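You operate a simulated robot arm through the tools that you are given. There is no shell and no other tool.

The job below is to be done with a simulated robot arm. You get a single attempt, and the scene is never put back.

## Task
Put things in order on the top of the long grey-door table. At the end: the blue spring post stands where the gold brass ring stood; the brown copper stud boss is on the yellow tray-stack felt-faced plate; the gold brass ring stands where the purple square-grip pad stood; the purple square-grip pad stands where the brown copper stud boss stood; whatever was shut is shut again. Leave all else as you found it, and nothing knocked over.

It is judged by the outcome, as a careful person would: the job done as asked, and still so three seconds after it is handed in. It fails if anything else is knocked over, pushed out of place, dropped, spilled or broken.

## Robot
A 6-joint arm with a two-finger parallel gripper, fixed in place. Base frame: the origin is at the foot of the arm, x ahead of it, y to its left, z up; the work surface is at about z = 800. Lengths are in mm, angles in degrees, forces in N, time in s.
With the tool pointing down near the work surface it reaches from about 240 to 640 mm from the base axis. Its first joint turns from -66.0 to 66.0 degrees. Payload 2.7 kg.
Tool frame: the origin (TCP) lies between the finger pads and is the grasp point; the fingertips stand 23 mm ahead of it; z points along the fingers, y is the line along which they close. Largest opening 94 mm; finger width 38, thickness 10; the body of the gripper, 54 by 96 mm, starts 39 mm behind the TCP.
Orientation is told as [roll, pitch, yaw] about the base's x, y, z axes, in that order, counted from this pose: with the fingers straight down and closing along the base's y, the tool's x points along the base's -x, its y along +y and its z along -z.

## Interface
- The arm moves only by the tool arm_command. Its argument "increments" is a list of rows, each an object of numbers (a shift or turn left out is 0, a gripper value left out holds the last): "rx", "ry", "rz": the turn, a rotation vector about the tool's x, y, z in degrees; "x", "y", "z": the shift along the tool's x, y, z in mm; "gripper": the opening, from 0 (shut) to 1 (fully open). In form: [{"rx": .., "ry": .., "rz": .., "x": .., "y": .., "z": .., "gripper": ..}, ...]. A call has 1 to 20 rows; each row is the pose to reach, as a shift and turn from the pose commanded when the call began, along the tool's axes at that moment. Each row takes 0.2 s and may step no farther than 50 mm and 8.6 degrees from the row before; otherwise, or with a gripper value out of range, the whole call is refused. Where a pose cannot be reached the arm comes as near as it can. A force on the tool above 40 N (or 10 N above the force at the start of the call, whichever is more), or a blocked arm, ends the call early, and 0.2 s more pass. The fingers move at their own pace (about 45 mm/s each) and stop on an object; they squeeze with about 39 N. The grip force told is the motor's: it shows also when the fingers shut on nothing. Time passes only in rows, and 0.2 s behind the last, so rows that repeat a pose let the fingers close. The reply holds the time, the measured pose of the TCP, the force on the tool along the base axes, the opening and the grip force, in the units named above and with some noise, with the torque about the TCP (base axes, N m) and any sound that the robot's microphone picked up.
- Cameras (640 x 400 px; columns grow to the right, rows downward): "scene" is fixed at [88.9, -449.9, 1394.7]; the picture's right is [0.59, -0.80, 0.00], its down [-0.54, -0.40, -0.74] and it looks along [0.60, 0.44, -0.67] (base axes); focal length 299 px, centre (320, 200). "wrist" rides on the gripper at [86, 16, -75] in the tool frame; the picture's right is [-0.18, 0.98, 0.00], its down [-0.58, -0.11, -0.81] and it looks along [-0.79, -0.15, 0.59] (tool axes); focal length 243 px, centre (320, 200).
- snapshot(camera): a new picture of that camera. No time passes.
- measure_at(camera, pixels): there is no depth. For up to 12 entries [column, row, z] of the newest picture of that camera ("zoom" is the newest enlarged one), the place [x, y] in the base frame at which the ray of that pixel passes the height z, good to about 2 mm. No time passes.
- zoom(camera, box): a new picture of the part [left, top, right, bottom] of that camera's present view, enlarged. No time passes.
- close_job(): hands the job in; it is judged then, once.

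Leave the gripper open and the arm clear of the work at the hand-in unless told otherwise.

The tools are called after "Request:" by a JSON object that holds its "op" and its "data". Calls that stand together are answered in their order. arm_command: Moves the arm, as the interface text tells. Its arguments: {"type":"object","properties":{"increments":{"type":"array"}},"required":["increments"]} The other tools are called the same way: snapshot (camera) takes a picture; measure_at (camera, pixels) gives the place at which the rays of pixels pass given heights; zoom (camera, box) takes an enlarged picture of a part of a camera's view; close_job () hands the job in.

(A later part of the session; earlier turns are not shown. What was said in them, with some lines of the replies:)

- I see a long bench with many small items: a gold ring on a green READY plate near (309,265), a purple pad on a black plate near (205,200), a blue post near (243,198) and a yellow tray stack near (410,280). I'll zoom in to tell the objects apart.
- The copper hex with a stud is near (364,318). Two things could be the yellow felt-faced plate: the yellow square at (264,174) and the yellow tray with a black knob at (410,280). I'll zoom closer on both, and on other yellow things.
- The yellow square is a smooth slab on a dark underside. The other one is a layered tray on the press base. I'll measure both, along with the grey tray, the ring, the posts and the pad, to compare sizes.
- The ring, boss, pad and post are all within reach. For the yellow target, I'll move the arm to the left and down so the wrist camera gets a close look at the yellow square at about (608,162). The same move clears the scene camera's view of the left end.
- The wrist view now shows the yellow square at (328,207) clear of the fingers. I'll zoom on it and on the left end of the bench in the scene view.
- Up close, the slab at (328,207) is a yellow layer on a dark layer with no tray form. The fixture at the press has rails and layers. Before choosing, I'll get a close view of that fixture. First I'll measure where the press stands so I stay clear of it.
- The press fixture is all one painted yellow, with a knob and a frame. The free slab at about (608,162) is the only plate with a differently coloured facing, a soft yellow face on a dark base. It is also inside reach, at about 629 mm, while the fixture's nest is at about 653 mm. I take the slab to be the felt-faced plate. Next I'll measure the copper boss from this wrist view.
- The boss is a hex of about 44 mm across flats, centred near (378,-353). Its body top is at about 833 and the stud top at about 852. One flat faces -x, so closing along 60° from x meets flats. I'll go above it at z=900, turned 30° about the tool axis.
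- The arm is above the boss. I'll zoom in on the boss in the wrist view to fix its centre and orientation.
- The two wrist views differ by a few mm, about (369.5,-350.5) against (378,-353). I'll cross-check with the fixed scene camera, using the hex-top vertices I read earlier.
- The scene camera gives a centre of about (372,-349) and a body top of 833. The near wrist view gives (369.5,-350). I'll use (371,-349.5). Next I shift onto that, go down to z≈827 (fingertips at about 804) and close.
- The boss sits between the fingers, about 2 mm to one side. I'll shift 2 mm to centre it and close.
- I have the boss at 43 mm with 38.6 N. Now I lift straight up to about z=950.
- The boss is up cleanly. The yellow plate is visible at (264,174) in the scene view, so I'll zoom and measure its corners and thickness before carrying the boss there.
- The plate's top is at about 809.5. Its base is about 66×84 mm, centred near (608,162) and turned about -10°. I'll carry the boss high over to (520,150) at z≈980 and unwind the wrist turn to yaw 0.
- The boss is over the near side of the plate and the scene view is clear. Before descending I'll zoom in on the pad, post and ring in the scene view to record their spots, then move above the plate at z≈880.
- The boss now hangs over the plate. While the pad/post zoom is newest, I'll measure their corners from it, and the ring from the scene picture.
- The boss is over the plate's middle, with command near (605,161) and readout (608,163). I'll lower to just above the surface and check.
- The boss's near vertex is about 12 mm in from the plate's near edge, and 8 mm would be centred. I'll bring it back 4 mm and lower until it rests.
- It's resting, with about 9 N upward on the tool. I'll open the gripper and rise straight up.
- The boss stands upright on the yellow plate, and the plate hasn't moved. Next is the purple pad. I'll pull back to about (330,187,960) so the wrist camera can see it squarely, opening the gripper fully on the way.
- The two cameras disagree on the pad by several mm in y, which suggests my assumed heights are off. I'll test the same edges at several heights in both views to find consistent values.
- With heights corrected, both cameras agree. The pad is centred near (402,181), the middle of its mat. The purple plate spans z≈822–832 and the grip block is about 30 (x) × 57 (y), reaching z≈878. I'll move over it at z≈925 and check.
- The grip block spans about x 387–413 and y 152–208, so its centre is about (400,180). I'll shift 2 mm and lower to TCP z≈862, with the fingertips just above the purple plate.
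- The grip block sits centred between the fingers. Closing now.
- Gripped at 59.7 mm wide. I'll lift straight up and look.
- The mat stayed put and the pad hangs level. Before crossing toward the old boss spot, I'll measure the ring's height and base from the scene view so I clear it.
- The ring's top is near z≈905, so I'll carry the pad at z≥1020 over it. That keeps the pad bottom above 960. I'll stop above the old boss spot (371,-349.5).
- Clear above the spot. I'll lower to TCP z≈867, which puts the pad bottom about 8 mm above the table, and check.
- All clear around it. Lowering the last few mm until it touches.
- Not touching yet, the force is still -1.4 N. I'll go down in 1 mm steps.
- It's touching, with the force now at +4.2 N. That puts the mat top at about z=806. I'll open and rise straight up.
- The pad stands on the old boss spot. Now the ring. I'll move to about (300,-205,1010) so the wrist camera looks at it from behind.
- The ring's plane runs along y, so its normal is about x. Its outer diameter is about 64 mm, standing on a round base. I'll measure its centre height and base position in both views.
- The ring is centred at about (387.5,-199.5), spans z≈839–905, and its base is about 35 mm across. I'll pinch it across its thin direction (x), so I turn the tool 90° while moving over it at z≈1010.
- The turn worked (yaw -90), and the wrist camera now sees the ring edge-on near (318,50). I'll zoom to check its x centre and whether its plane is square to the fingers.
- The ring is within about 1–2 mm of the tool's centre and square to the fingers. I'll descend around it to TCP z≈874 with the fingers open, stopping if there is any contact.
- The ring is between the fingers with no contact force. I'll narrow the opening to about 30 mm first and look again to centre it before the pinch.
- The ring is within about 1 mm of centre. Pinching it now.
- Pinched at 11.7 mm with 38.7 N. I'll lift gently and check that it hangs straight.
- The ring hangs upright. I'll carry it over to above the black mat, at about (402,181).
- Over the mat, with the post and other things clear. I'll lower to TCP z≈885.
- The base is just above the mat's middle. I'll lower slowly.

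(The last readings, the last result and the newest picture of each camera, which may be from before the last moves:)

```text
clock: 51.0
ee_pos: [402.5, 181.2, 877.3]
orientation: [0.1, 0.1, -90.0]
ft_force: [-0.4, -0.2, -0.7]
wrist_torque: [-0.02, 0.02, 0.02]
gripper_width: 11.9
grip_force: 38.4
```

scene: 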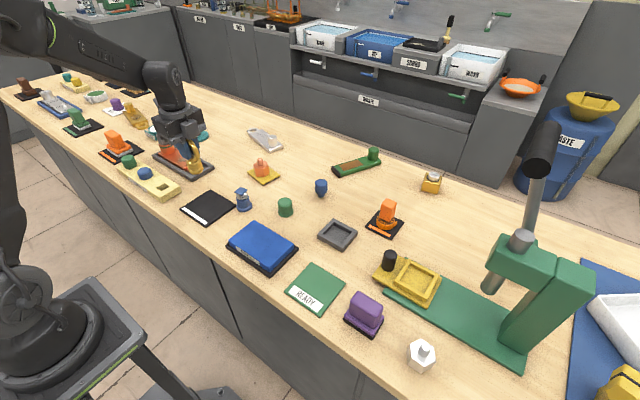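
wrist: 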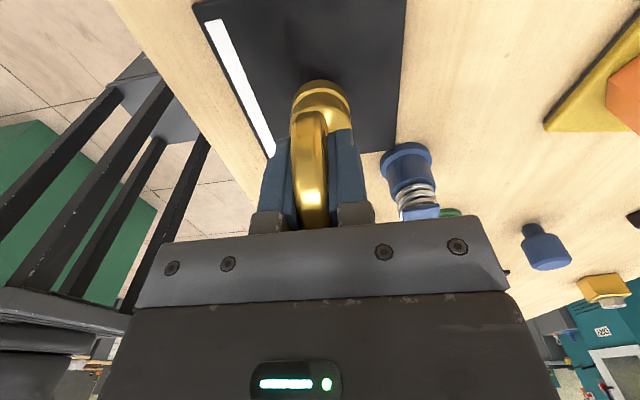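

Request:
{"op": "arm_command", "data": {"increments": [{"z": 1}, {"z": 1}]}}

Request:
{"op": "zoom", "data": {"camera": "scene", "box": [190, 170, 250, 220]}}

```text
clock: 51.6
ee_pos: [401.6, 182.6, 876.1]
orientation: [0.2, 0.1, -90.0]
ft_force: [0.3, 1.3, -0.9]
wrist_torque: [-0.01, 0.0, 0.0]
gripper_width: 11.7
grip_force: 38.3
```

```text
8.00 times, centred on (220, 195) of scene
```

zoom: 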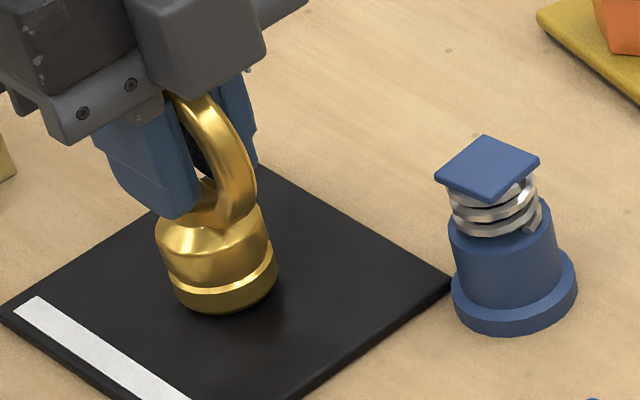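

Request:
{"op": "arm_command", "data": {"increments": [{"z": 1}, {"z": 1}]}}

```text
clock: 52.2
ee_pos: [403.0, 181.8, 875.2]
orientation: [0.2, 0.1, -90.0]
ft_force: [-0.4, -0.1, -1.1]
wrist_torque: [0.0, -0.02, 0.03]
gripper_width: 12.0
grip_force: 39.2
```

Request:
{"op": "arm_command", "data": {"increments": [{"z": 1}, {"z": 1}]}}

```text
clock: 52.8
ee_pos: [402.4, 182.0, 874.7]
orientation: [0.1, 0.1, -90.1]
ft_force: [0.7, 0.5, -0.6]
wrist_torque: [0.01, 0.01, -0.01]
gripper_width: 11.9
grip_force: 38.7
```

Request:
{"op": "arm_command", "data": {"increments": [{"z": 1}, {"z": 1}]}}

```text
clock: 53.4
ee_pos: [402.9, 182.3, 873.8]
orientation: [0.0, 0.0, -90.1]
ft_force: [-2.1, -1.3, 5.5]
wrist_torque: [-0.06, 0.17, 0.0]
gripper_width: 11.8
grip_force: 39.0
```

Contact, with +5.5 N. The ring rests on the mat. I'll open the fingers to about 45 mm and check it stands before rising.

Request:
{"op": "arm_command", "data": {"increments": [{"gripper": 0.2}, {"gripper": 0.35}, {"gripper": 0.5}, {"gripper": 0.5}, {"gripper": 0.5}]}}

Request:
{"op": "zoom", "data": {"camera": "scene", "box": [180, 150, 260, 220]}}

Request:
{"op": "zoom", "data": {"camera": "wrist", "box": [220, 60, 420, 240]}}

```text
clock: 54.6
ee_pos: [402.1, 183.0, 873.3]
orientation: [0.1, 0.2, -90.0]
ft_force: [-0.6, -0.4, 0.1]
wrist_torque: [0.02, 0.0, -0.01]
gripper_width: 47.1
grip_force: 0.0
```

```text
5.71 times, centred on (220, 185) of scene
```

zoom: 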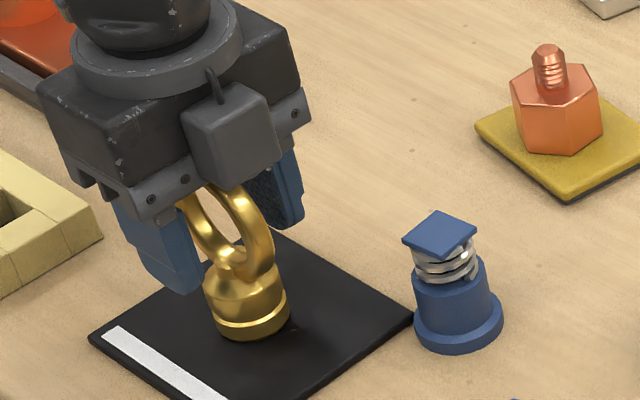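

```text
2.22 times, centred on (320, 150) of wrist
```

zoom: 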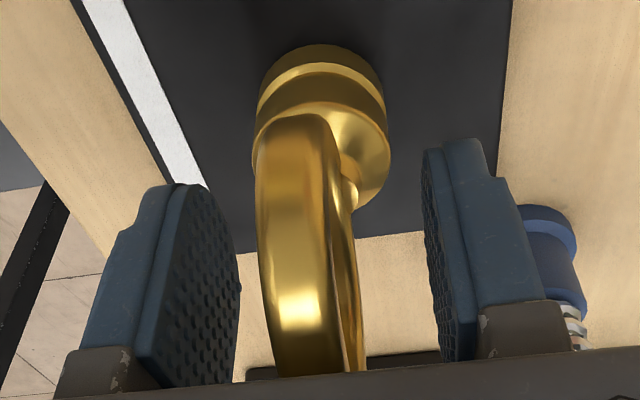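

The ring stands free on the mat between the open fingers. Rising straight up.

Request:
{"op": "arm_command", "data": {"increments": [{"z": -10}, {"z": -35}, {"z": -70}, {"z": -105}, {"z": -130}, {"z": -130}]}}

Request:
{"op": "snapshot", "data": {"camera": "scene"}}

Request:
{"op": "snapshot", "data": {"camera": "wrist"}}

Request:
{"op": "zoom", "data": {"camera": "scene", "box": [170, 150, 280, 230]}}

```text
clock: 56.0
ee_pos: [400.7, 182.0, 1004.6]
orientation: [0.1, -0.1, -89.9]
ft_force: [0.7, 0.3, 0.5]
wrist_torque: [0.01, -0.03, 0.0]
gripper_width: 47.1
grip_force: 0.1
```

```text
taken
```

scene: 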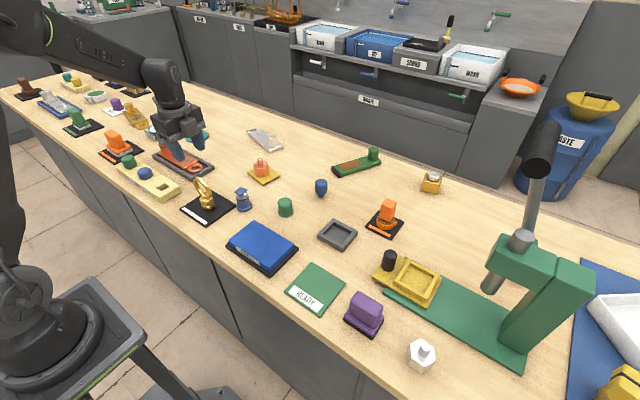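

```text
taken
```

wrist: 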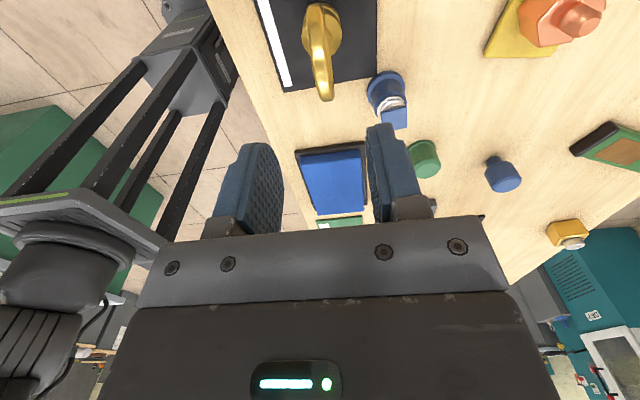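

```text
5.00 times, centred on (225, 190) of scene
```

zoom: 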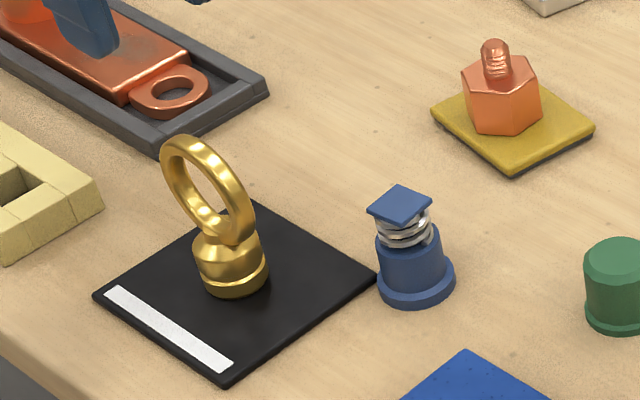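

The ring stands where the pad was. Last is the blue spring post, centred near (467,105). I'll move above it at z≈940, keeping yaw -90 so the camera arm stays clear of the ring, with the fingers at about 60 mm.

Request:
{"op": "arm_command", "data": {"increments": [{"x": -25, "y": 21, "gripper": 0.64}, {"x": -50, "y": 43}, {"x": -76, "y": 65}, {"x": -76, "y": 65, "z": 30}, {"x": -76, "y": 65, "z": 63}, {"x": -76, "y": 65, "z": 63}]}}

Request:
{"op": "snapshot", "data": {"camera": "wrist"}}

Request:
{"op": "zoom", "data": {"camera": "wrist", "box": [250, 0, 410, 140]}}

Request:
{"op": "zoom", "data": {"camera": "scene", "box": [190, 150, 290, 230]}}

```text
clock: 57.4
ee_pos: [466.9, 105.6, 940.3]
orientation: [0.1, 0.2, -89.9]
ft_force: [-0.4, 0.1, 0.3]
wrist_torque: [-0.06, -0.01, 0.01]
gripper_width: 60.0
grip_force: 0.0
```

```text
taken
```

wrist: 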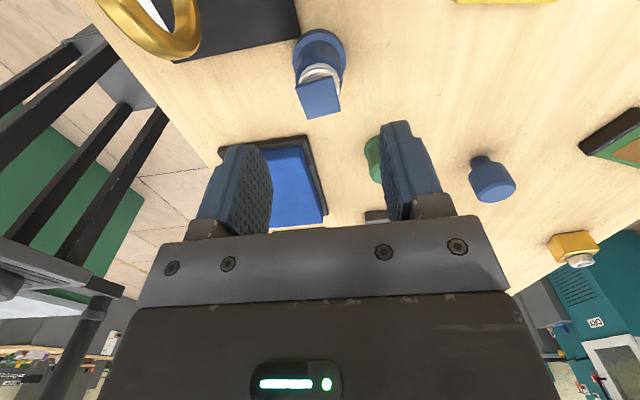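

```text
2.86 times, centred on (330, 70) of wrist
```

zoom: 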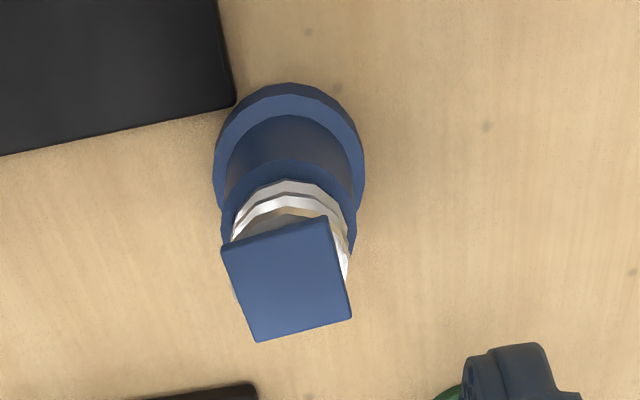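

```text
5.00 times, centred on (240, 190) of scene
```

zoom: 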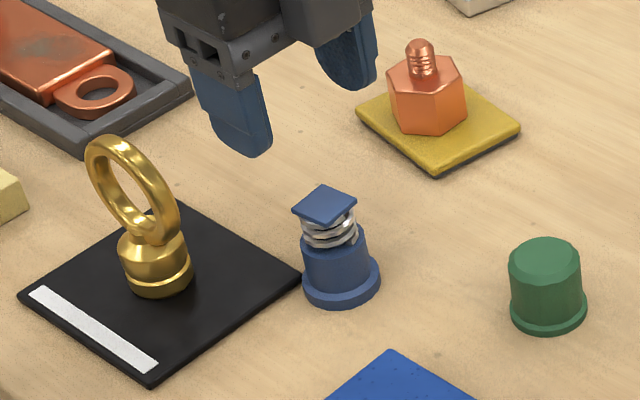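

Request:
{"op": "measure_at", "data": {"camera": "wrist", "pixels": [[292.6, 57.8, 803], [345.8, 56, 803], [319, 29, 803], [319.2, 98.4, 850], [319.2, 98.4, 857], [295.7, 85.8, 857], [331.8, 77, 857], [341.2, 110.3, 857], [308, 119.7, 857]]}}

Request:
{"op": "measure_at", "data": {"camera": "zoom", "pixels": [[302, 285, 803], [379, 275, 803], [343, 308, 800], [303, 252, 825], [367, 245, 825], [325, 205, 850], [325, 205, 857], [292, 208, 857], [357, 202, 857]]}}

```text
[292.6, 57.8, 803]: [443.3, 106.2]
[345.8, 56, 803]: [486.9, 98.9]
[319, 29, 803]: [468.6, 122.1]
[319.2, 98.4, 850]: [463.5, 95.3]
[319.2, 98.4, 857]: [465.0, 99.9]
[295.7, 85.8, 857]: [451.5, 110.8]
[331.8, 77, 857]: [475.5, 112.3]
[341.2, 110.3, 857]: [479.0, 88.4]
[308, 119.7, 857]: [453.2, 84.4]
```

```text
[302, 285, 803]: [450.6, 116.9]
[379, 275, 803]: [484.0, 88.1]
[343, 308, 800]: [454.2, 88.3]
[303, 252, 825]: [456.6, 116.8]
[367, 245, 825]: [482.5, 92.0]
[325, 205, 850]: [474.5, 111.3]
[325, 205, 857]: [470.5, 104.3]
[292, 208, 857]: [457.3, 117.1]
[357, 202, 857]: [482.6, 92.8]
```

The post centre is about (466.5,102), with the cap top at about 857 and the flange up to about 807. I'll shift 3 mm and go down to TCP z≈834, so the pads close on the solid blue body below the spring.

Request:
{"op": "arm_command", "data": {"increments": [{"x": -3, "y": -0.5, "z": 10}, {"x": -3, "y": -0.5, "z": 45}, {"x": -3, "y": -0.5, "z": 80}, {"x": -3, "y": -0.5, "z": 100}, {"x": -3, "y": -0.5, "z": 106}, {"x": -3, "y": -0.5, "z": 106}]}}

Request:
{"op": "zoom", "data": {"camera": "wrist", "box": [220, 60, 420, 240]}}

Request:
{"op": "zoom", "data": {"camera": "scene", "box": [190, 150, 290, 230]}}

```text
clock: 58.8
ee_pos: [468.4, 102.3, 833.3]
orientation: [0.1, 0.1, -89.9]
ft_force: [0.1, 0.6, 0.6]
wrist_torque: [0.01, 0.02, -0.01]
gripper_width: 60.3
grip_force: 0.1
```

```text
2.22 times, centred on (320, 150) of wrist
```

zoom: 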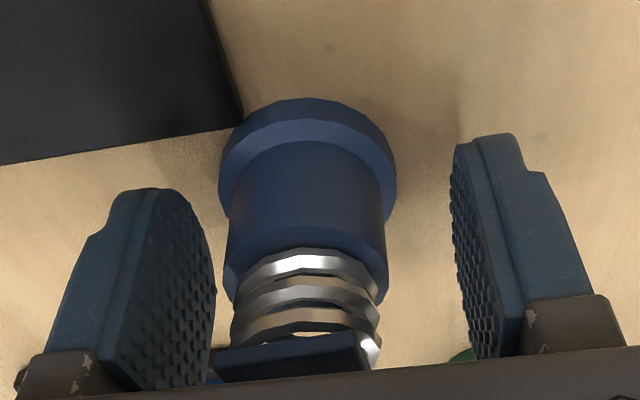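

```text
5.00 times, centred on (240, 190) of scene
```

zoom: 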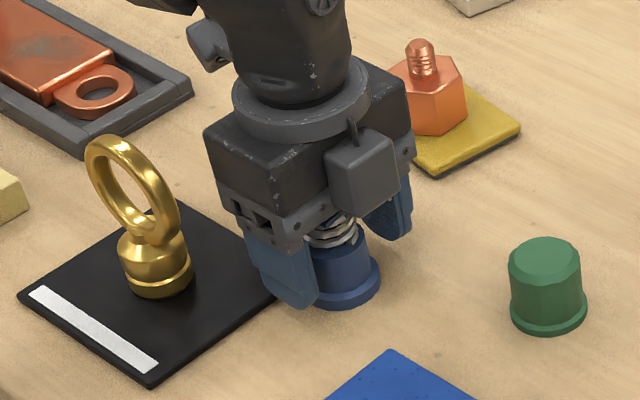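

The post is between the fingers, about 2 mm to one side. I'll recentre, drop 2 mm more to favour the solid body, and close.

Request:
{"op": "arm_command", "data": {"increments": [{"y": -2, "z": 1}, {"y": -2, "z": 2}, {"y": -2, "z": 2, "gripper": 0.4}, {"y": -2, "z": 2, "gripper": 0.25}, {"y": -2, "z": 2, "gripper": 0.25}, {"y": -2, "z": 2, "gripper": 0.25}]}}

Request:
{"op": "zoom", "data": {"camera": "wrist", "box": [220, 60, 420, 240]}}

```text
clock: 60.2
ee_pos: [464.9, 101.7, 831.9]
orientation: [0.1, 0.0, -90.0]
ft_force: [-0.8, 0.3, -0.2]
wrist_torque: [0.03, -0.01, 0.0]
gripper_width: 41.9
grip_force: 38.3
```

```text
2.22 times, centred on (320, 150) of wrist
```

zoom: 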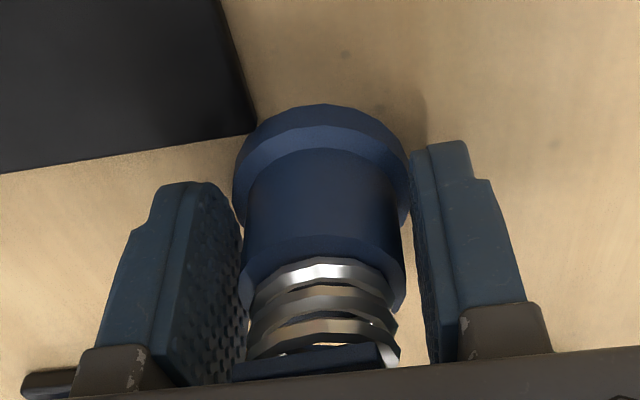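

It stopped at 41.9 mm, which matches the wide flange rather than the narrower body. The fingertips are catching the flange edge. I'll open, rise 6 mm and close on the body instead.

Request:
{"op": "arm_command", "data": {"increments": [{"gripper": 0.6}, {"gripper": 0.6}, {"gripper": 0.6}, {"z": -3, "gripper": 0.6}, {"z": -6, "gripper": 0.6}, {"z": -6, "gripper": 0.6}]}}

Request:
{"op": "zoom", "data": {"camera": "wrist", "box": [220, 60, 420, 240]}}

Request:
{"op": "zoom", "data": {"camera": "scene", "box": [210, 170, 270, 220]}}

```text
clock: 61.6
ee_pos: [464.8, 101.6, 837.0]
orientation: [0.1, 0.0, -90.0]
ft_force: [-0.5, -0.2, -0.4]
wrist_torque: [-0.02, 0.02, 0.02]
gripper_width: 56.4
grip_force: 0.0
```

```text
2.22 times, centred on (320, 150) of wrist
```

zoom: 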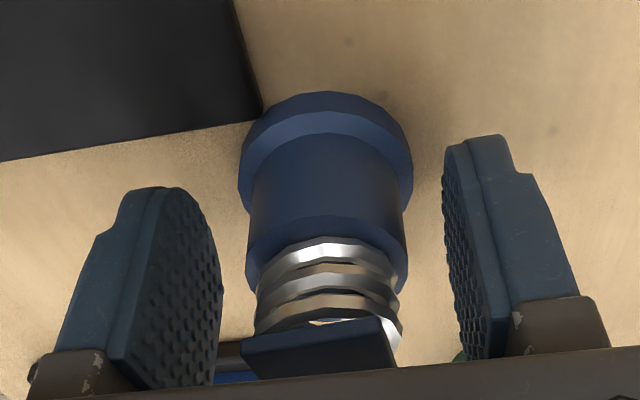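

```text
8.00 times, centred on (240, 195) of scene
```

zoom: 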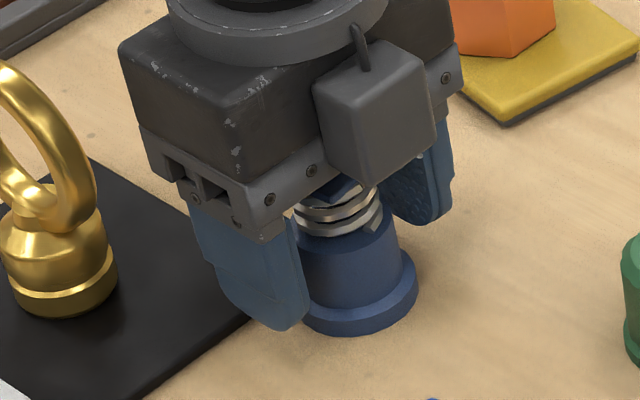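

Request:
{"op": "arm_command", "data": {"increments": [{"gripper": 0.4}, {"gripper": 0.25}, {"gripper": 0.2}, {"gripper": 0.2}, {"gripper": 0.2}, {"gripper": 0.2}]}}

Request:
{"op": "zoom", "data": {"camera": "wrist", "box": [220, 60, 420, 240]}}

Request:
{"op": "zoom", "data": {"camera": "scene", "box": [210, 170, 270, 220]}}

```text
clock: 63.0
ee_pos: [465.0, 102.8, 838.9]
orientation: [0.1, 0.2, -90.0]
ft_force: [-1.0, 0.2, 1.1]
wrist_torque: [0.0, 0.03, -0.06]
gripper_width: 39.9
grip_force: 38.6
```

```text
2.22 times, centred on (320, 150) of wrist
```

zoom: 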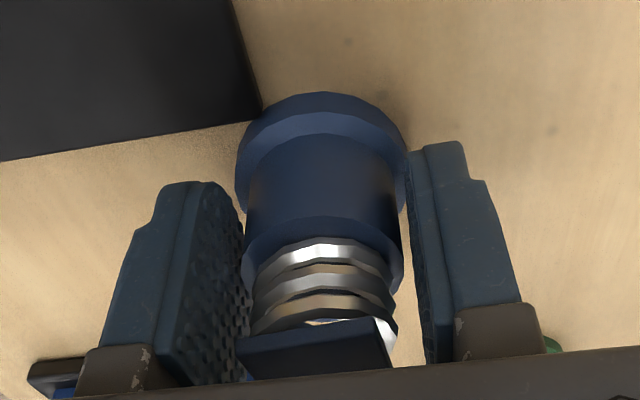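

```text
8.00 times, centred on (240, 195) of scene
```

zoom: 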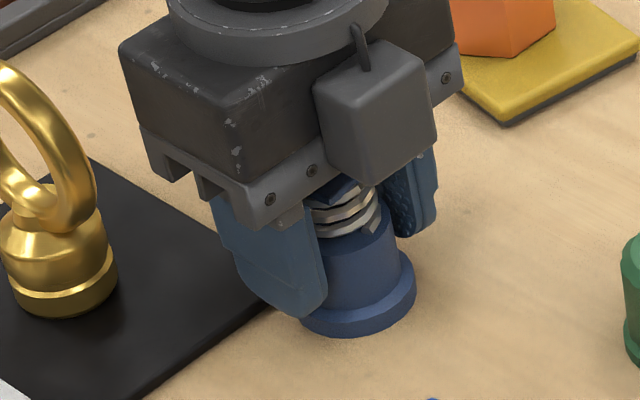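

It closed at 39.9 mm at this height and 41.9 mm lower down, so the effective shape tapers upward and the fingertips carry the contact. A low grip could let it pivot. I'll open, rise about 11 mm so the contact is above the centre of mass, and compare.

Request:
{"op": "arm_command", "data": {"increments": [{"gripper": 0.55}, {"gripper": 0.55}, {"gripper": 0.55}, {"z": -6}, {"z": -11}, {"z": -11}]}}

Request:
{"op": "zoom", "data": {"camera": "wrist", "box": [220, 60, 420, 240]}}

Request:
{"op": "arm_command", "data": {"increments": [{"gripper": 0.35}, {"gripper": 0.25}, {"gripper": 0.2}, {"gripper": 0.2}, {"gripper": 0.2}, {"gripper": 0.2}]}}

Request:
{"op": "zoom", "data": {"camera": "wrist", "box": [220, 60, 420, 240]}}

Request:
{"op": "zoom", "data": {"camera": "scene", "box": [210, 170, 270, 220]}}

```text
clock: 64.4
ee_pos: [464.3, 102.5, 849.4]
orientation: [0.1, 0.1, -90.0]
ft_force: [-0.7, 0.3, -0.1]
wrist_torque: [0.02, 0.01, 0.02]
gripper_width: 51.5
grip_force: 0.0
```

```text
2.22 times, centred on (320, 150) of wrist
```

zoom: 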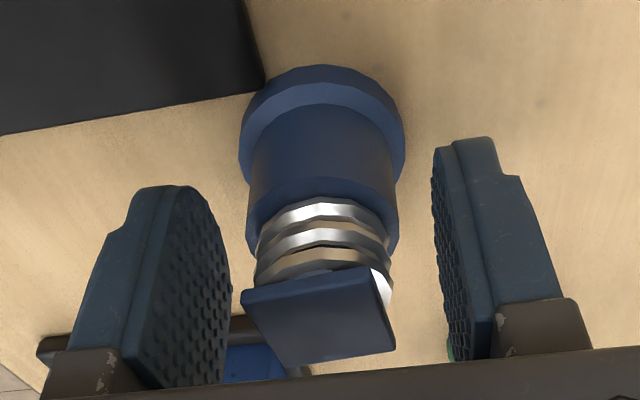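

```text
clock: 65.8
ee_pos: [465.5, 103.3, 848.6]
orientation: [0.1, 0.1, -89.9]
ft_force: [0.0, 0.1, 0.6]
wrist_torque: [0.0, 0.01, -0.02]
gripper_width: 36.7
grip_force: 38.4
```

```text
2.22 times, centred on (320, 150) of wrist
```

zoom: 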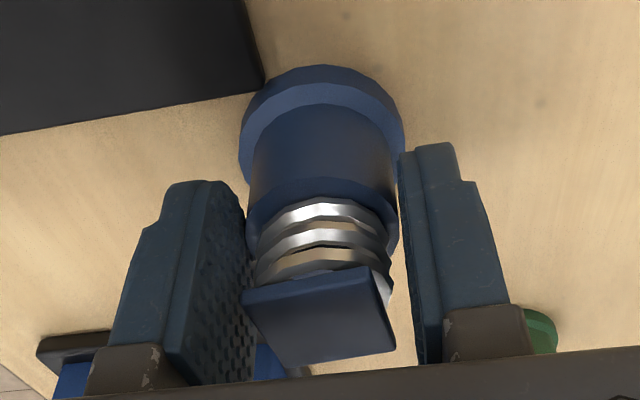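

```text
8.00 times, centred on (240, 195) of scene
```

zoom: 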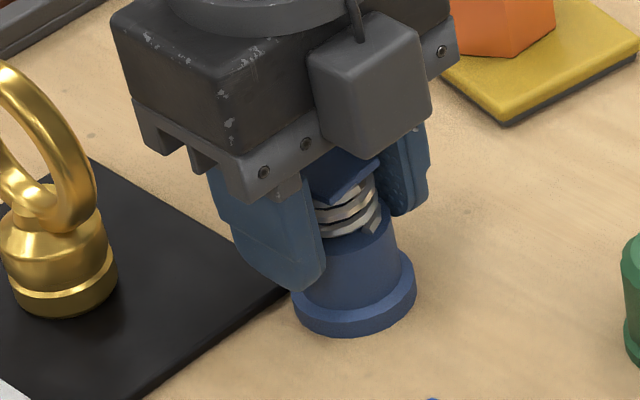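

It closed at 36.7 mm, which confirms a gentle taper, and the contact is now at about z=826, above the centre of mass. I'll lift just a little and check it holds level.

Request:
{"op": "arm_command", "data": {"increments": [{"z": -2}, {"z": -5}, {"z": -9}, {"z": -13}, {"z": -15}, {"z": -15}]}}

Request:
{"op": "zoom", "data": {"camera": "wrist", "box": [220, 60, 420, 240]}}

Request:
{"op": "zoom", "data": {"camera": "scene", "box": [210, 160, 270, 220]}}

```text
clock: 67.2
ee_pos: [464.1, 102.9, 865.1]
orientation: [0.2, 0.0, -90.0]
ft_force: [-0.2, 0.1, 0.2]
wrist_torque: [-0.01, -0.01, 0.01]
gripper_width: 36.7
grip_force: 38.6
```

```text
2.22 times, centred on (320, 150) of wrist
```

zoom: 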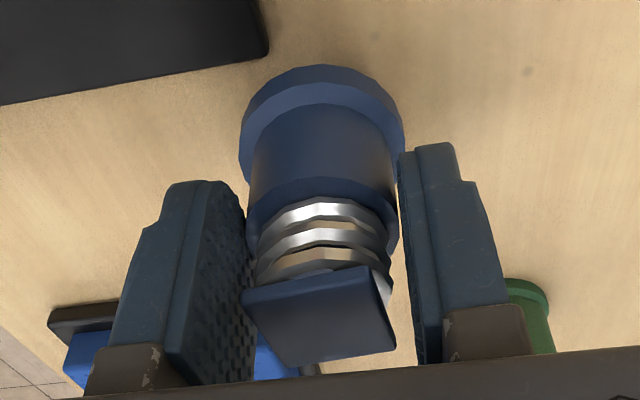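

```text
6.67 times, centred on (240, 190) of scene
```

zoom: 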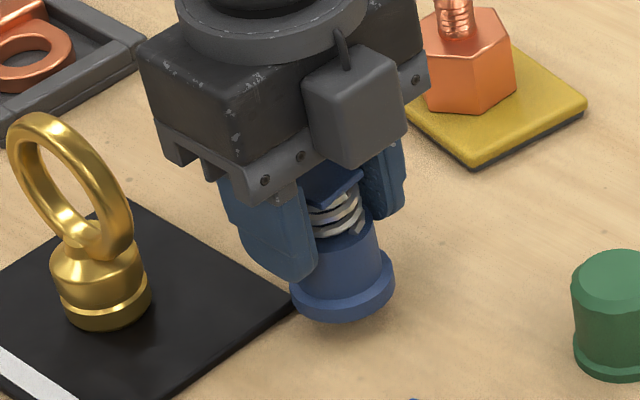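

It's held level and steady. I'll raise it to z≈964 and carry it at a gentle pace to above the READY plate, at about (387,-199.5).

Request:
{"op": "arm_command", "data": {"increments": [{"z": -20}, {"z": -45}, {"z": -70}, {"z": -90}, {"z": -100}, {"z": -100}]}}

Request:
{"op": "arm_command", "data": {"increments": [{"x": -10, "y": -2.6}, {"x": -31, "y": -8}, {"x": -54, "y": -14}, {"x": -77, "y": -20}, {"x": -100, "y": -26}, {"x": -124, "y": -32}, {"x": -148, "y": -38}, {"x": -172, "y": -44}, {"x": -196, "y": -50}, {"x": -220, "y": -56.5}, {"x": -243, "y": -62.5}, {"x": -265, "y": -68}, {"x": -284, "y": -73}, {"x": -296, "y": -76}, {"x": -301.5, "y": -77.5}, {"x": -301.5, "y": -77.5}, {"x": -301.5, "y": -77.5}]}}

Request:
{"op": "snapshot", "data": {"camera": "wrist"}}

Request:
{"op": "snapshot", "data": {"camera": "scene"}}

Request:
{"op": "zoom", "data": {"camera": "scene", "box": [250, 200, 370, 320]}}

```text
clock: 68.6
ee_pos: [465.3, 102.0, 964.7]
orientation: [0.1, 0.1, -90.0]
ft_force: [0.1, -0.1, -1.0]
wrist_torque: [-0.02, -0.01, 0.0]
gripper_width: 36.8
grip_force: 38.6
```

```text
clock: 72.2
ee_pos: [387.3, -199.3, 963.8]
orientation: [0.0, 0.2, -90.0]
ft_force: [-0.2, -0.4, -1.2]
wrist_torque: [0.02, -0.04, 0.01]
gripper_width: 36.7
grip_force: 39.1
```

```text
taken
```

wrist: 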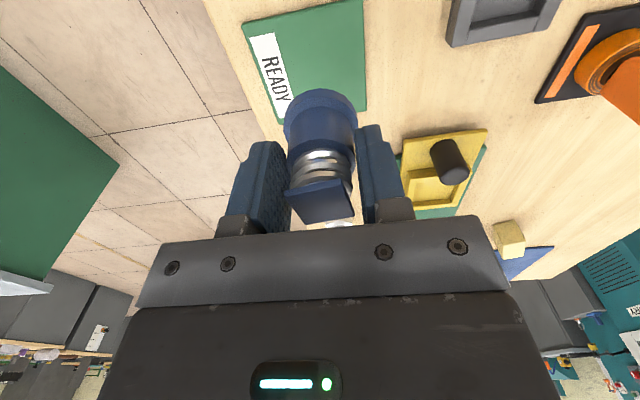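

```text
taken
```

scene: 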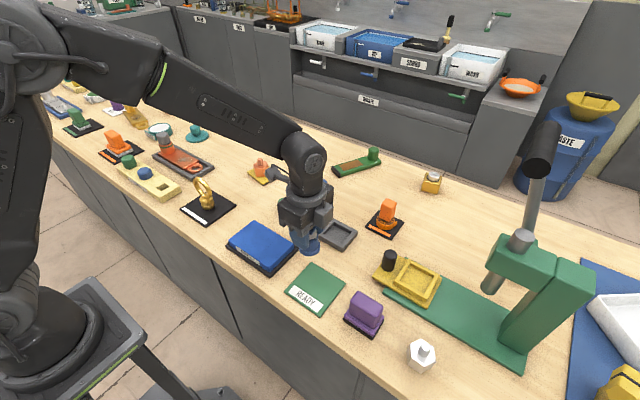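

```text
3.33 times, centred on (310, 260) of scene
```

zoom: 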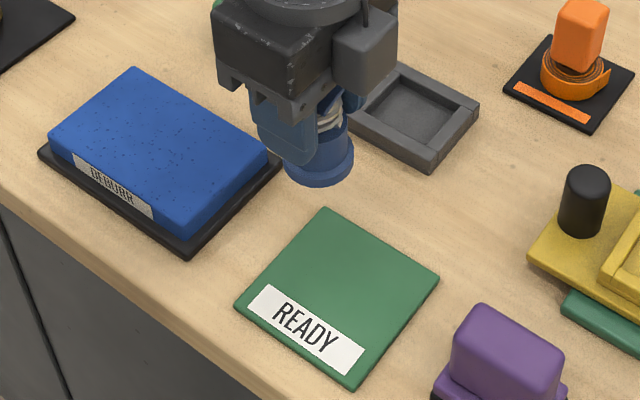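

The post hangs level above the plate. Its flange is wider than the ring's base and the plate's edge is near y≈-175, so I'll bias 1.5 mm inward and lower to about z=866.

Request:
{"op": "arm_command", "data": {"increments": [{"x": -1.5, "z": 25}, {"x": -1.5, "z": 50}, {"x": -1.5, "z": 75}, {"x": -1.5, "z": 90}, {"x": -1.5, "z": 98}, {"x": -1.5, "z": 98}]}}

Request:
{"op": "zoom", "data": {"camera": "scene", "box": [270, 230, 350, 320]}}

Request:
{"op": "snapshot", "data": {"camera": "wrist"}}

Request:
{"op": "zoom", "data": {"camera": "wrist", "box": [200, 30, 400, 230]}}

```text
clock: 73.6
ee_pos: [387.5, -198.9, 865.8]
orientation: [0.1, 0.1, -90.0]
ft_force: [1.0, -0.5, 0.3]
wrist_torque: [0.0, -0.03, -0.01]
gripper_width: 36.4
grip_force: 39.1
```

```text
4.44 times, centred on (310, 275) of scene
```

zoom: 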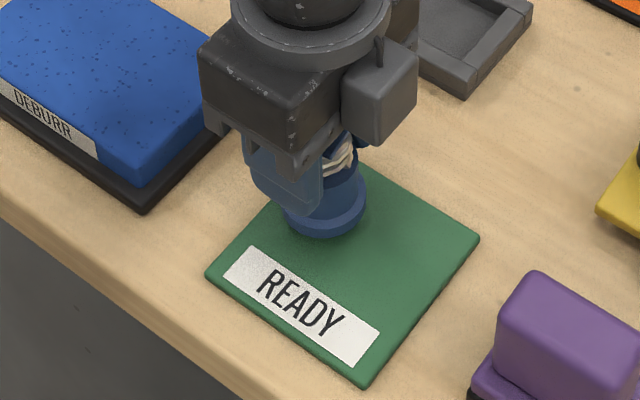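

```text
taken
```

wrist: 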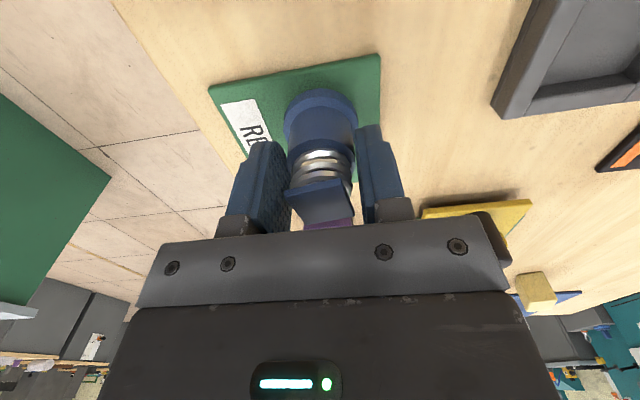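

```text
2.00 times, centred on (300, 130) of wrist
```

zoom: 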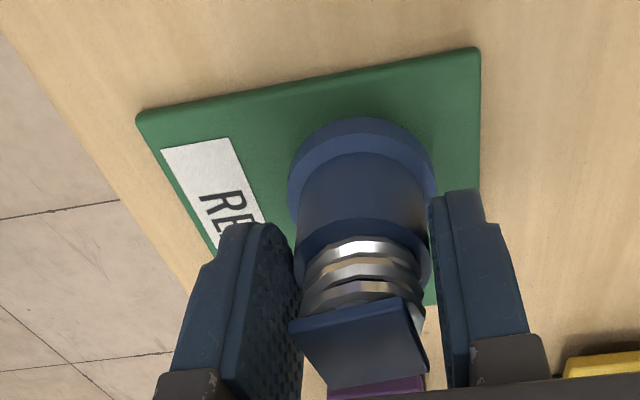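

The flange is over the plate and inside its edges. I'll lower slowly until contact.

Request:
{"op": "arm_command", "data": {"increments": [{"z": 4}, {"z": 7}, {"z": 9}, {"z": 9}]}}

Request:
{"op": "arm_command", "data": {"increments": [{"z": 1}, {"z": 1}]}}

```text
clock: 74.6
ee_pos: [387.8, -200.5, 856.3]
orientation: [0.1, 0.1, -90.0]
ft_force: [-0.1, -0.1, -1.1]
wrist_torque: [0.0, 0.01, -0.02]
gripper_width: 36.6
grip_force: 39.5
```

```text
clock: 75.2
ee_pos: [388.1, -200.2, 856.4]
orientation: [0.1, -0.1, -90.1]
ft_force: [-3.9, 1.1, 10.3]
wrist_torque: [0.04, 0.18, -0.03]
gripper_width: 36.4
grip_force: 39.1
```

Contact, at about 10 N. Opening the fingers and checking that it stands.

Request:
{"op": "arm_command", "data": {"increments": [{"gripper": 0.5}, {"gripper": 0.65}, {"gripper": 0.65}, {"gripper": 0.65}, {"gripper": 0.65}]}}

Request:
{"op": "zoom", "data": {"camera": "wrist", "box": [200, 30, 400, 230]}}

Request:
{"op": "zoom", "data": {"camera": "scene", "box": [270, 230, 350, 320]}}

```text
clock: 76.4
ee_pos: [388.1, -200.6, 854.8]
orientation: [0.1, 0.1, -90.0]
ft_force: [0.2, -0.1, -0.5]
wrist_torque: [-0.01, -0.01, 0.02]
gripper_width: 61.0
grip_force: 0.0
```

```text
2.00 times, centred on (300, 130) of wrist
```

zoom: 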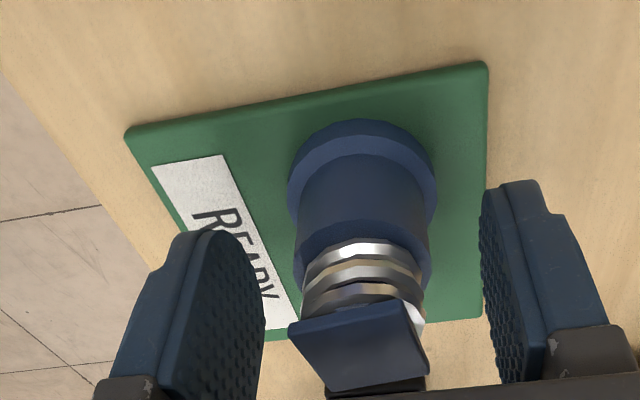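

```text
4.44 times, centred on (310, 275) of scene
```

zoom: 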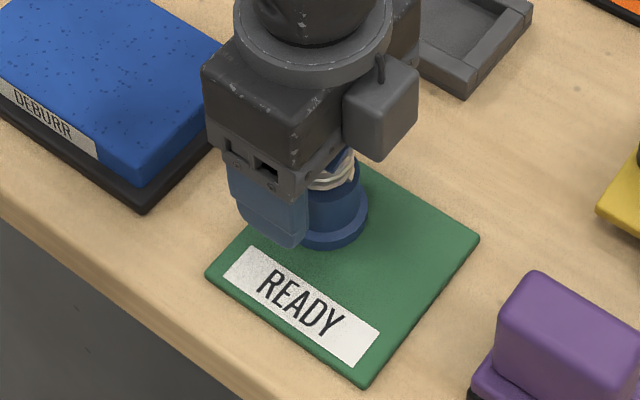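

The post stands free on the plate. I'll rise straight up.

Request:
{"op": "arm_command", "data": {"increments": [{"z": -10}, {"z": -35}, {"z": -75}, {"z": -115}, {"z": -155}, {"z": -195}, {"z": -195, "gripper": 1}]}}

Request:
{"op": "snapshot", "data": {"camera": "scene"}}

Request:
{"op": "zoom", "data": {"camera": "scene", "box": [270, 230, 410, 340]}}

```text
clock: 78.0
ee_pos: [385.6, -199.9, 1051.8]
orientation: [0.0, 0.0, -90.0]
ft_force: [0.9, -0.1, 0.1]
wrist_torque: [-0.01, 0.01, 0.02]
gripper_width: 93.8
grip_force: 0.0
```

```text
taken
```

scene: 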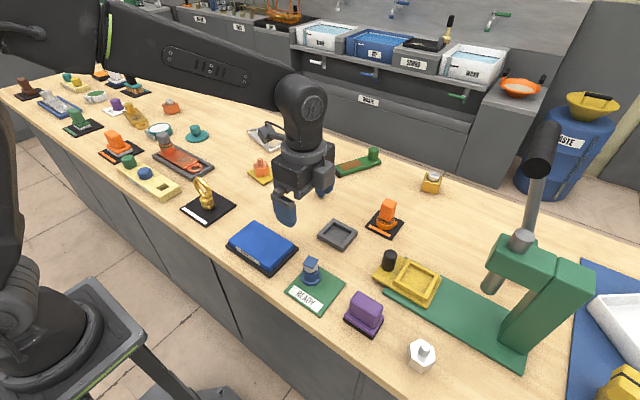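

```text
3.64 times, centred on (340, 285) of scene
```

zoom: 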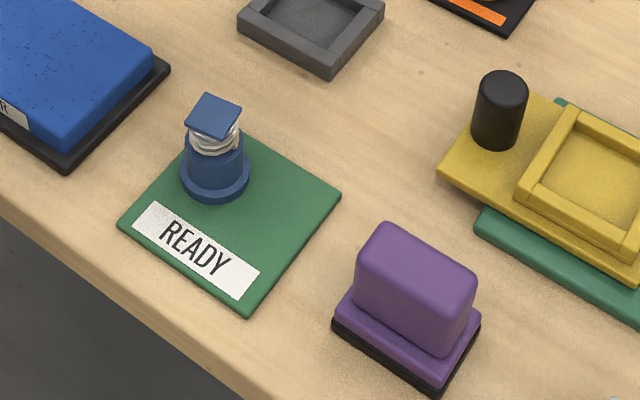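

All four are placed. I'll move the arm back to its high start area, turning the wrist back to yaw 0, for a full final check.

Request:
{"op": "arm_command", "data": {"increments": [{"x": 21, "y": -5.5, "z": -9, "rz": -8.2}, {"x": 43, "y": -11, "z": -18, "rz": -16.4}, {"x": 64, "y": -17, "z": -27, "rz": -24.6}, {"x": 86, "y": -22, "z": -36, "rz": -32.8}, {"x": 107, "y": -28, "z": -45, "rz": -41}, {"x": 129, "y": -34, "z": -54, "rz": -49.2}, {"x": 150, "y": -39, "z": -63, "rz": -57.4}, {"x": 172, "y": -45, "z": -72, "rz": -65.6}, {"x": 194, "y": -51, "z": -81, "rz": -73.8}, {"x": 215, "y": -57, "z": -90, "rz": -82}, {"x": 237, "y": -62, "z": -98, "rz": -90}, {"x": 237, "y": -62, "z": -98, "rz": -90}]}}

Request:
{"op": "snapshot", "data": {"camera": "scene"}}

Request:
{"op": "snapshot", "data": {"camera": "wrist"}}

Request:
{"op": "zoom", "data": {"camera": "scene", "box": [170, 140, 370, 260]}}

Request:
{"op": "zoom", "data": {"camera": "scene", "box": [270, 200, 470, 380]}}

```text
clock: 80.6
ee_pos: [325.4, 37.9, 1149.4]
orientation: [0.1, 0.0, 0.2]
ft_force: [0.0, 0.0, 0.1]
wrist_torque: [-0.03, -0.01, -0.01]
gripper_width: 94.1
grip_force: 0.0
```

```text
taken
```

scene: 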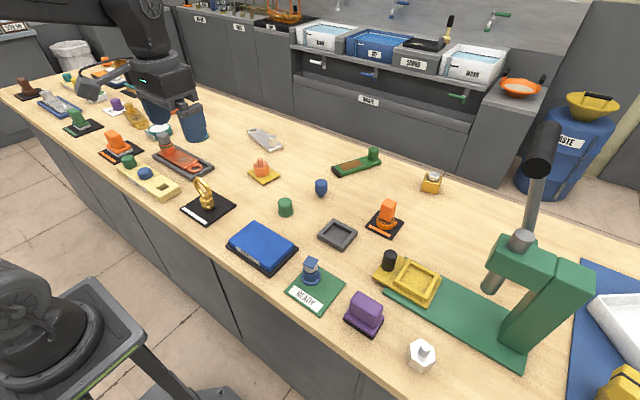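

```text
taken
```

wrist: 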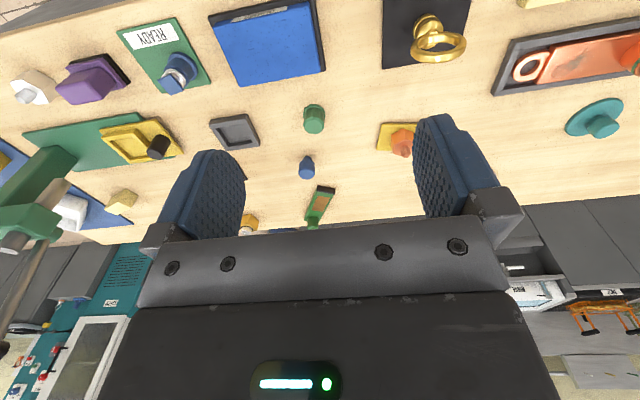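

```text
3.20 times, centred on (270, 200) of scene
```

zoom: 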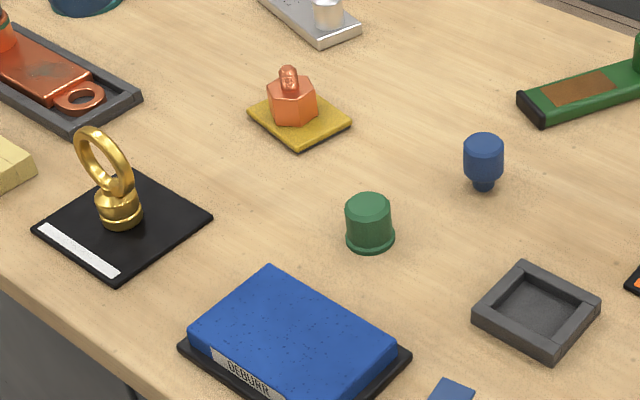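

```text
2.22 times, centred on (370, 290) of scene
```

zoom: 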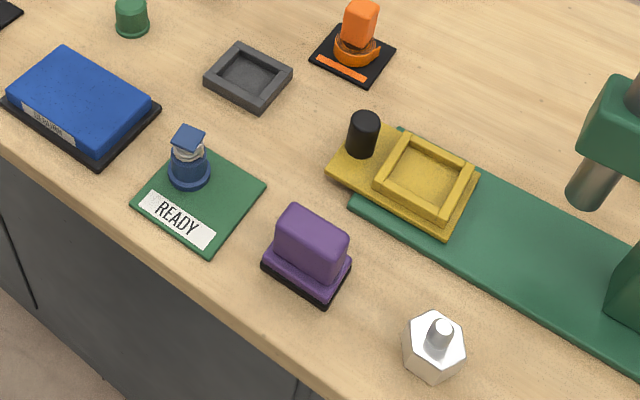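

Everything stands upright. I'll do a quick numeric check of the final spots against the originals: ring→(402,181), post→(387.5,-199.5), pad→(371,-350).

Request:
{"op": "measure_at", "data": {"camera": "scene", "pixels": [[301.7, 280.2, 808], [320.6, 280.2, 808], [311.6, 286, 806], [344, 319.4, 800], [372.4, 336.5, 800], [383.7, 318, 800], [200.3, 203.5, 808], [214.6, 203.5, 808], [207.5, 209.2, 806]]}}

```text
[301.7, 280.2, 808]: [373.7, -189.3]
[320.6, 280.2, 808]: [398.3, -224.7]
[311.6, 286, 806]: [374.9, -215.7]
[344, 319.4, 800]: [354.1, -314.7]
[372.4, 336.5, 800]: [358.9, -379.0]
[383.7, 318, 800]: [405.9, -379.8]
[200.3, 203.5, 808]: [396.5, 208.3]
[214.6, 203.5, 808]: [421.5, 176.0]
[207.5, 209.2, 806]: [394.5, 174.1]
```

Request:
{"op": "zoom", "data": {"camera": "scene", "box": [324, 280, 404, 340]}}

```text
6.67 times, centred on (364, 310) of scene
```

zoom: 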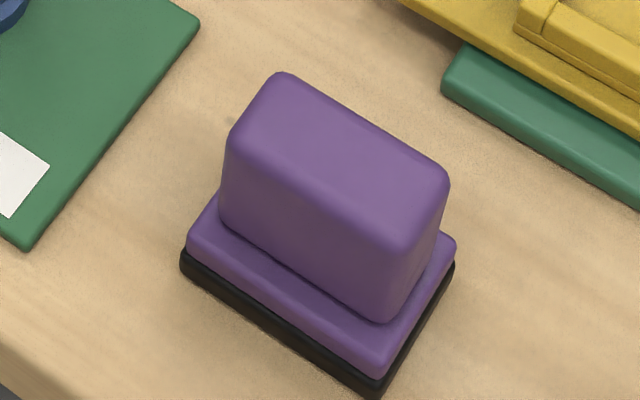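

Request:
{"op": "measure_at", "data": {"camera": "zoom", "pixels": [[181, 268, 802], [378, 396, 802], [455, 277, 802], [187, 252, 813], [380, 376, 813], [456, 250, 813], [228, 150, 868], [400, 250, 868], [449, 190, 868], [284, 75, 868]]}}

Request:
{"op": "zoom", "data": {"camera": "scene", "box": [280, 245, 350, 325]}}

```text
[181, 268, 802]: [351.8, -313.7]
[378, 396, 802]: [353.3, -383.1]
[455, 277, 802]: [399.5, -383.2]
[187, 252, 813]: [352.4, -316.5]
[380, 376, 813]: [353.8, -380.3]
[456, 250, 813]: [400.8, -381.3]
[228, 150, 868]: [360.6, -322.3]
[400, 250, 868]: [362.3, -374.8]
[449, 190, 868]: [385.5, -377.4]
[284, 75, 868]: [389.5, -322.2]
```

```text
5.00 times, centred on (315, 285) of scene
```

zoom: 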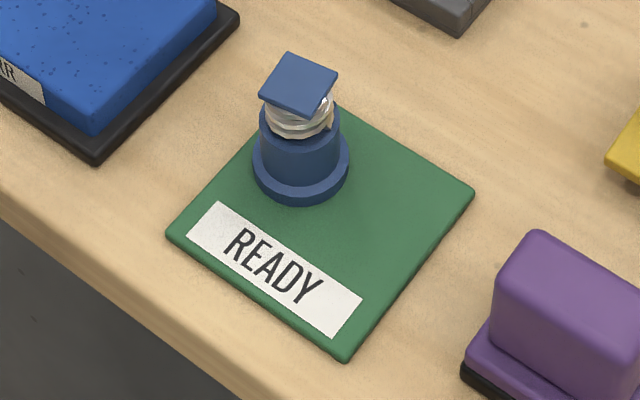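

Request:
{"op": "measure_at", "data": {"camera": "zoom", "pixels": [[253, 158, 812], [349, 160, 812], [300, 194, 813], [300, 203, 806], [298, 85, 863]]}}

```text
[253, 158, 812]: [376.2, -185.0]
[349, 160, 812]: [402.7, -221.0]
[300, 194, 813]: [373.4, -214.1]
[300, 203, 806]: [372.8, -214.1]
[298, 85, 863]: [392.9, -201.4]
```

Request:
{"op": "zoom", "data": {"camera": "scene", "box": [172, 160, 252, 230]}}

```text
5.71 times, centred on (212, 195) of scene
```

zoom: 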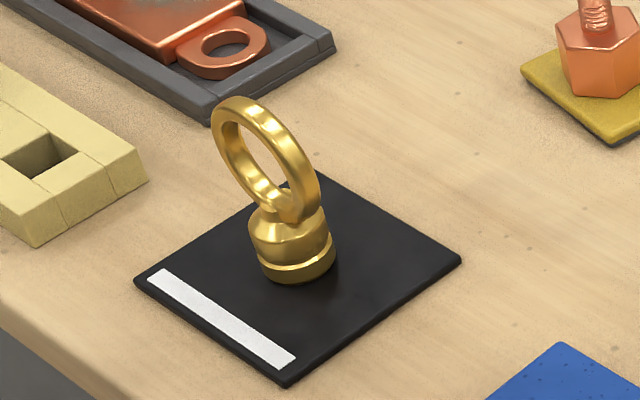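

Request:
{"op": "measure_at", "data": {"camera": "zoom", "pixels": [[258, 262, 808], [336, 252, 808], [298, 284, 806], [134, 282, 806], [288, 382, 806], [461, 262, 806], [316, 170, 806]]}}

```text
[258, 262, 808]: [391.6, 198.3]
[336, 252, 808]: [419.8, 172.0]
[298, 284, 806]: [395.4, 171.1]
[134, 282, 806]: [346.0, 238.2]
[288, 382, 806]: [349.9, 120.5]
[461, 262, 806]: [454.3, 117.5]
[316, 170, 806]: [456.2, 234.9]
```

The final positions match the originals within about 5 mm:

| Object | Now at (same camera) | Target spot (same camera) |
|---|---|---|
| Ring | (405,185) | pad's old spot (404.5,185) |
| Post | (390,-201) | ring's old spot (388,-198) |
| Pad | (376,-348) | boss's old spot (372,-349) |
| Boss | upright on the yellow plate | yellow plate |

Nothing was opened, nothing else has shifted, and the gripper is open and high. Handing in.

Request:
{"op": "close_job", "data": {}}

```text
The job is handed in.
```

I moved all four items and handed the job in. One choice was a judgement call: which yellow object was meant by the "tray-stack felt-faced plate".

| Item | Now stands | Offset from target |
|---|---|---|
| Blue spring post | On the green READY plate, where the gold brass ring stood | about 4 mm |
| Gold brass ring | On the black mat, where the purple pad stood | about 1 mm |
| Purple square-grip pad | On the bare table, where the copper stud boss stood | about 4 mm |
| Brown copper stud boss | Upright on the yellow plate | not measured after release; close to the plate's middle |

**Yellow plate:** I used the loose yellow slab on a dark base at about (608, 162). The other candidate was the yellow tray with a black knob at the press. I chose the slab for two reasons:
- It was the only yellow plate with a facing of a different material.
- The tray's centre is about 653 mm out, past the arm's reach of about 640 mm.

The words "tray-stack" fit the slab less well, so if the press tray was meant, the boss is in the wrong place.

I opened nothing, so nothing needed shutting again. In the last pictures the READY plate and black mat had not moved, and I saw nothing else knocked over or shifted. The arm is back at its start position with the gripper open.
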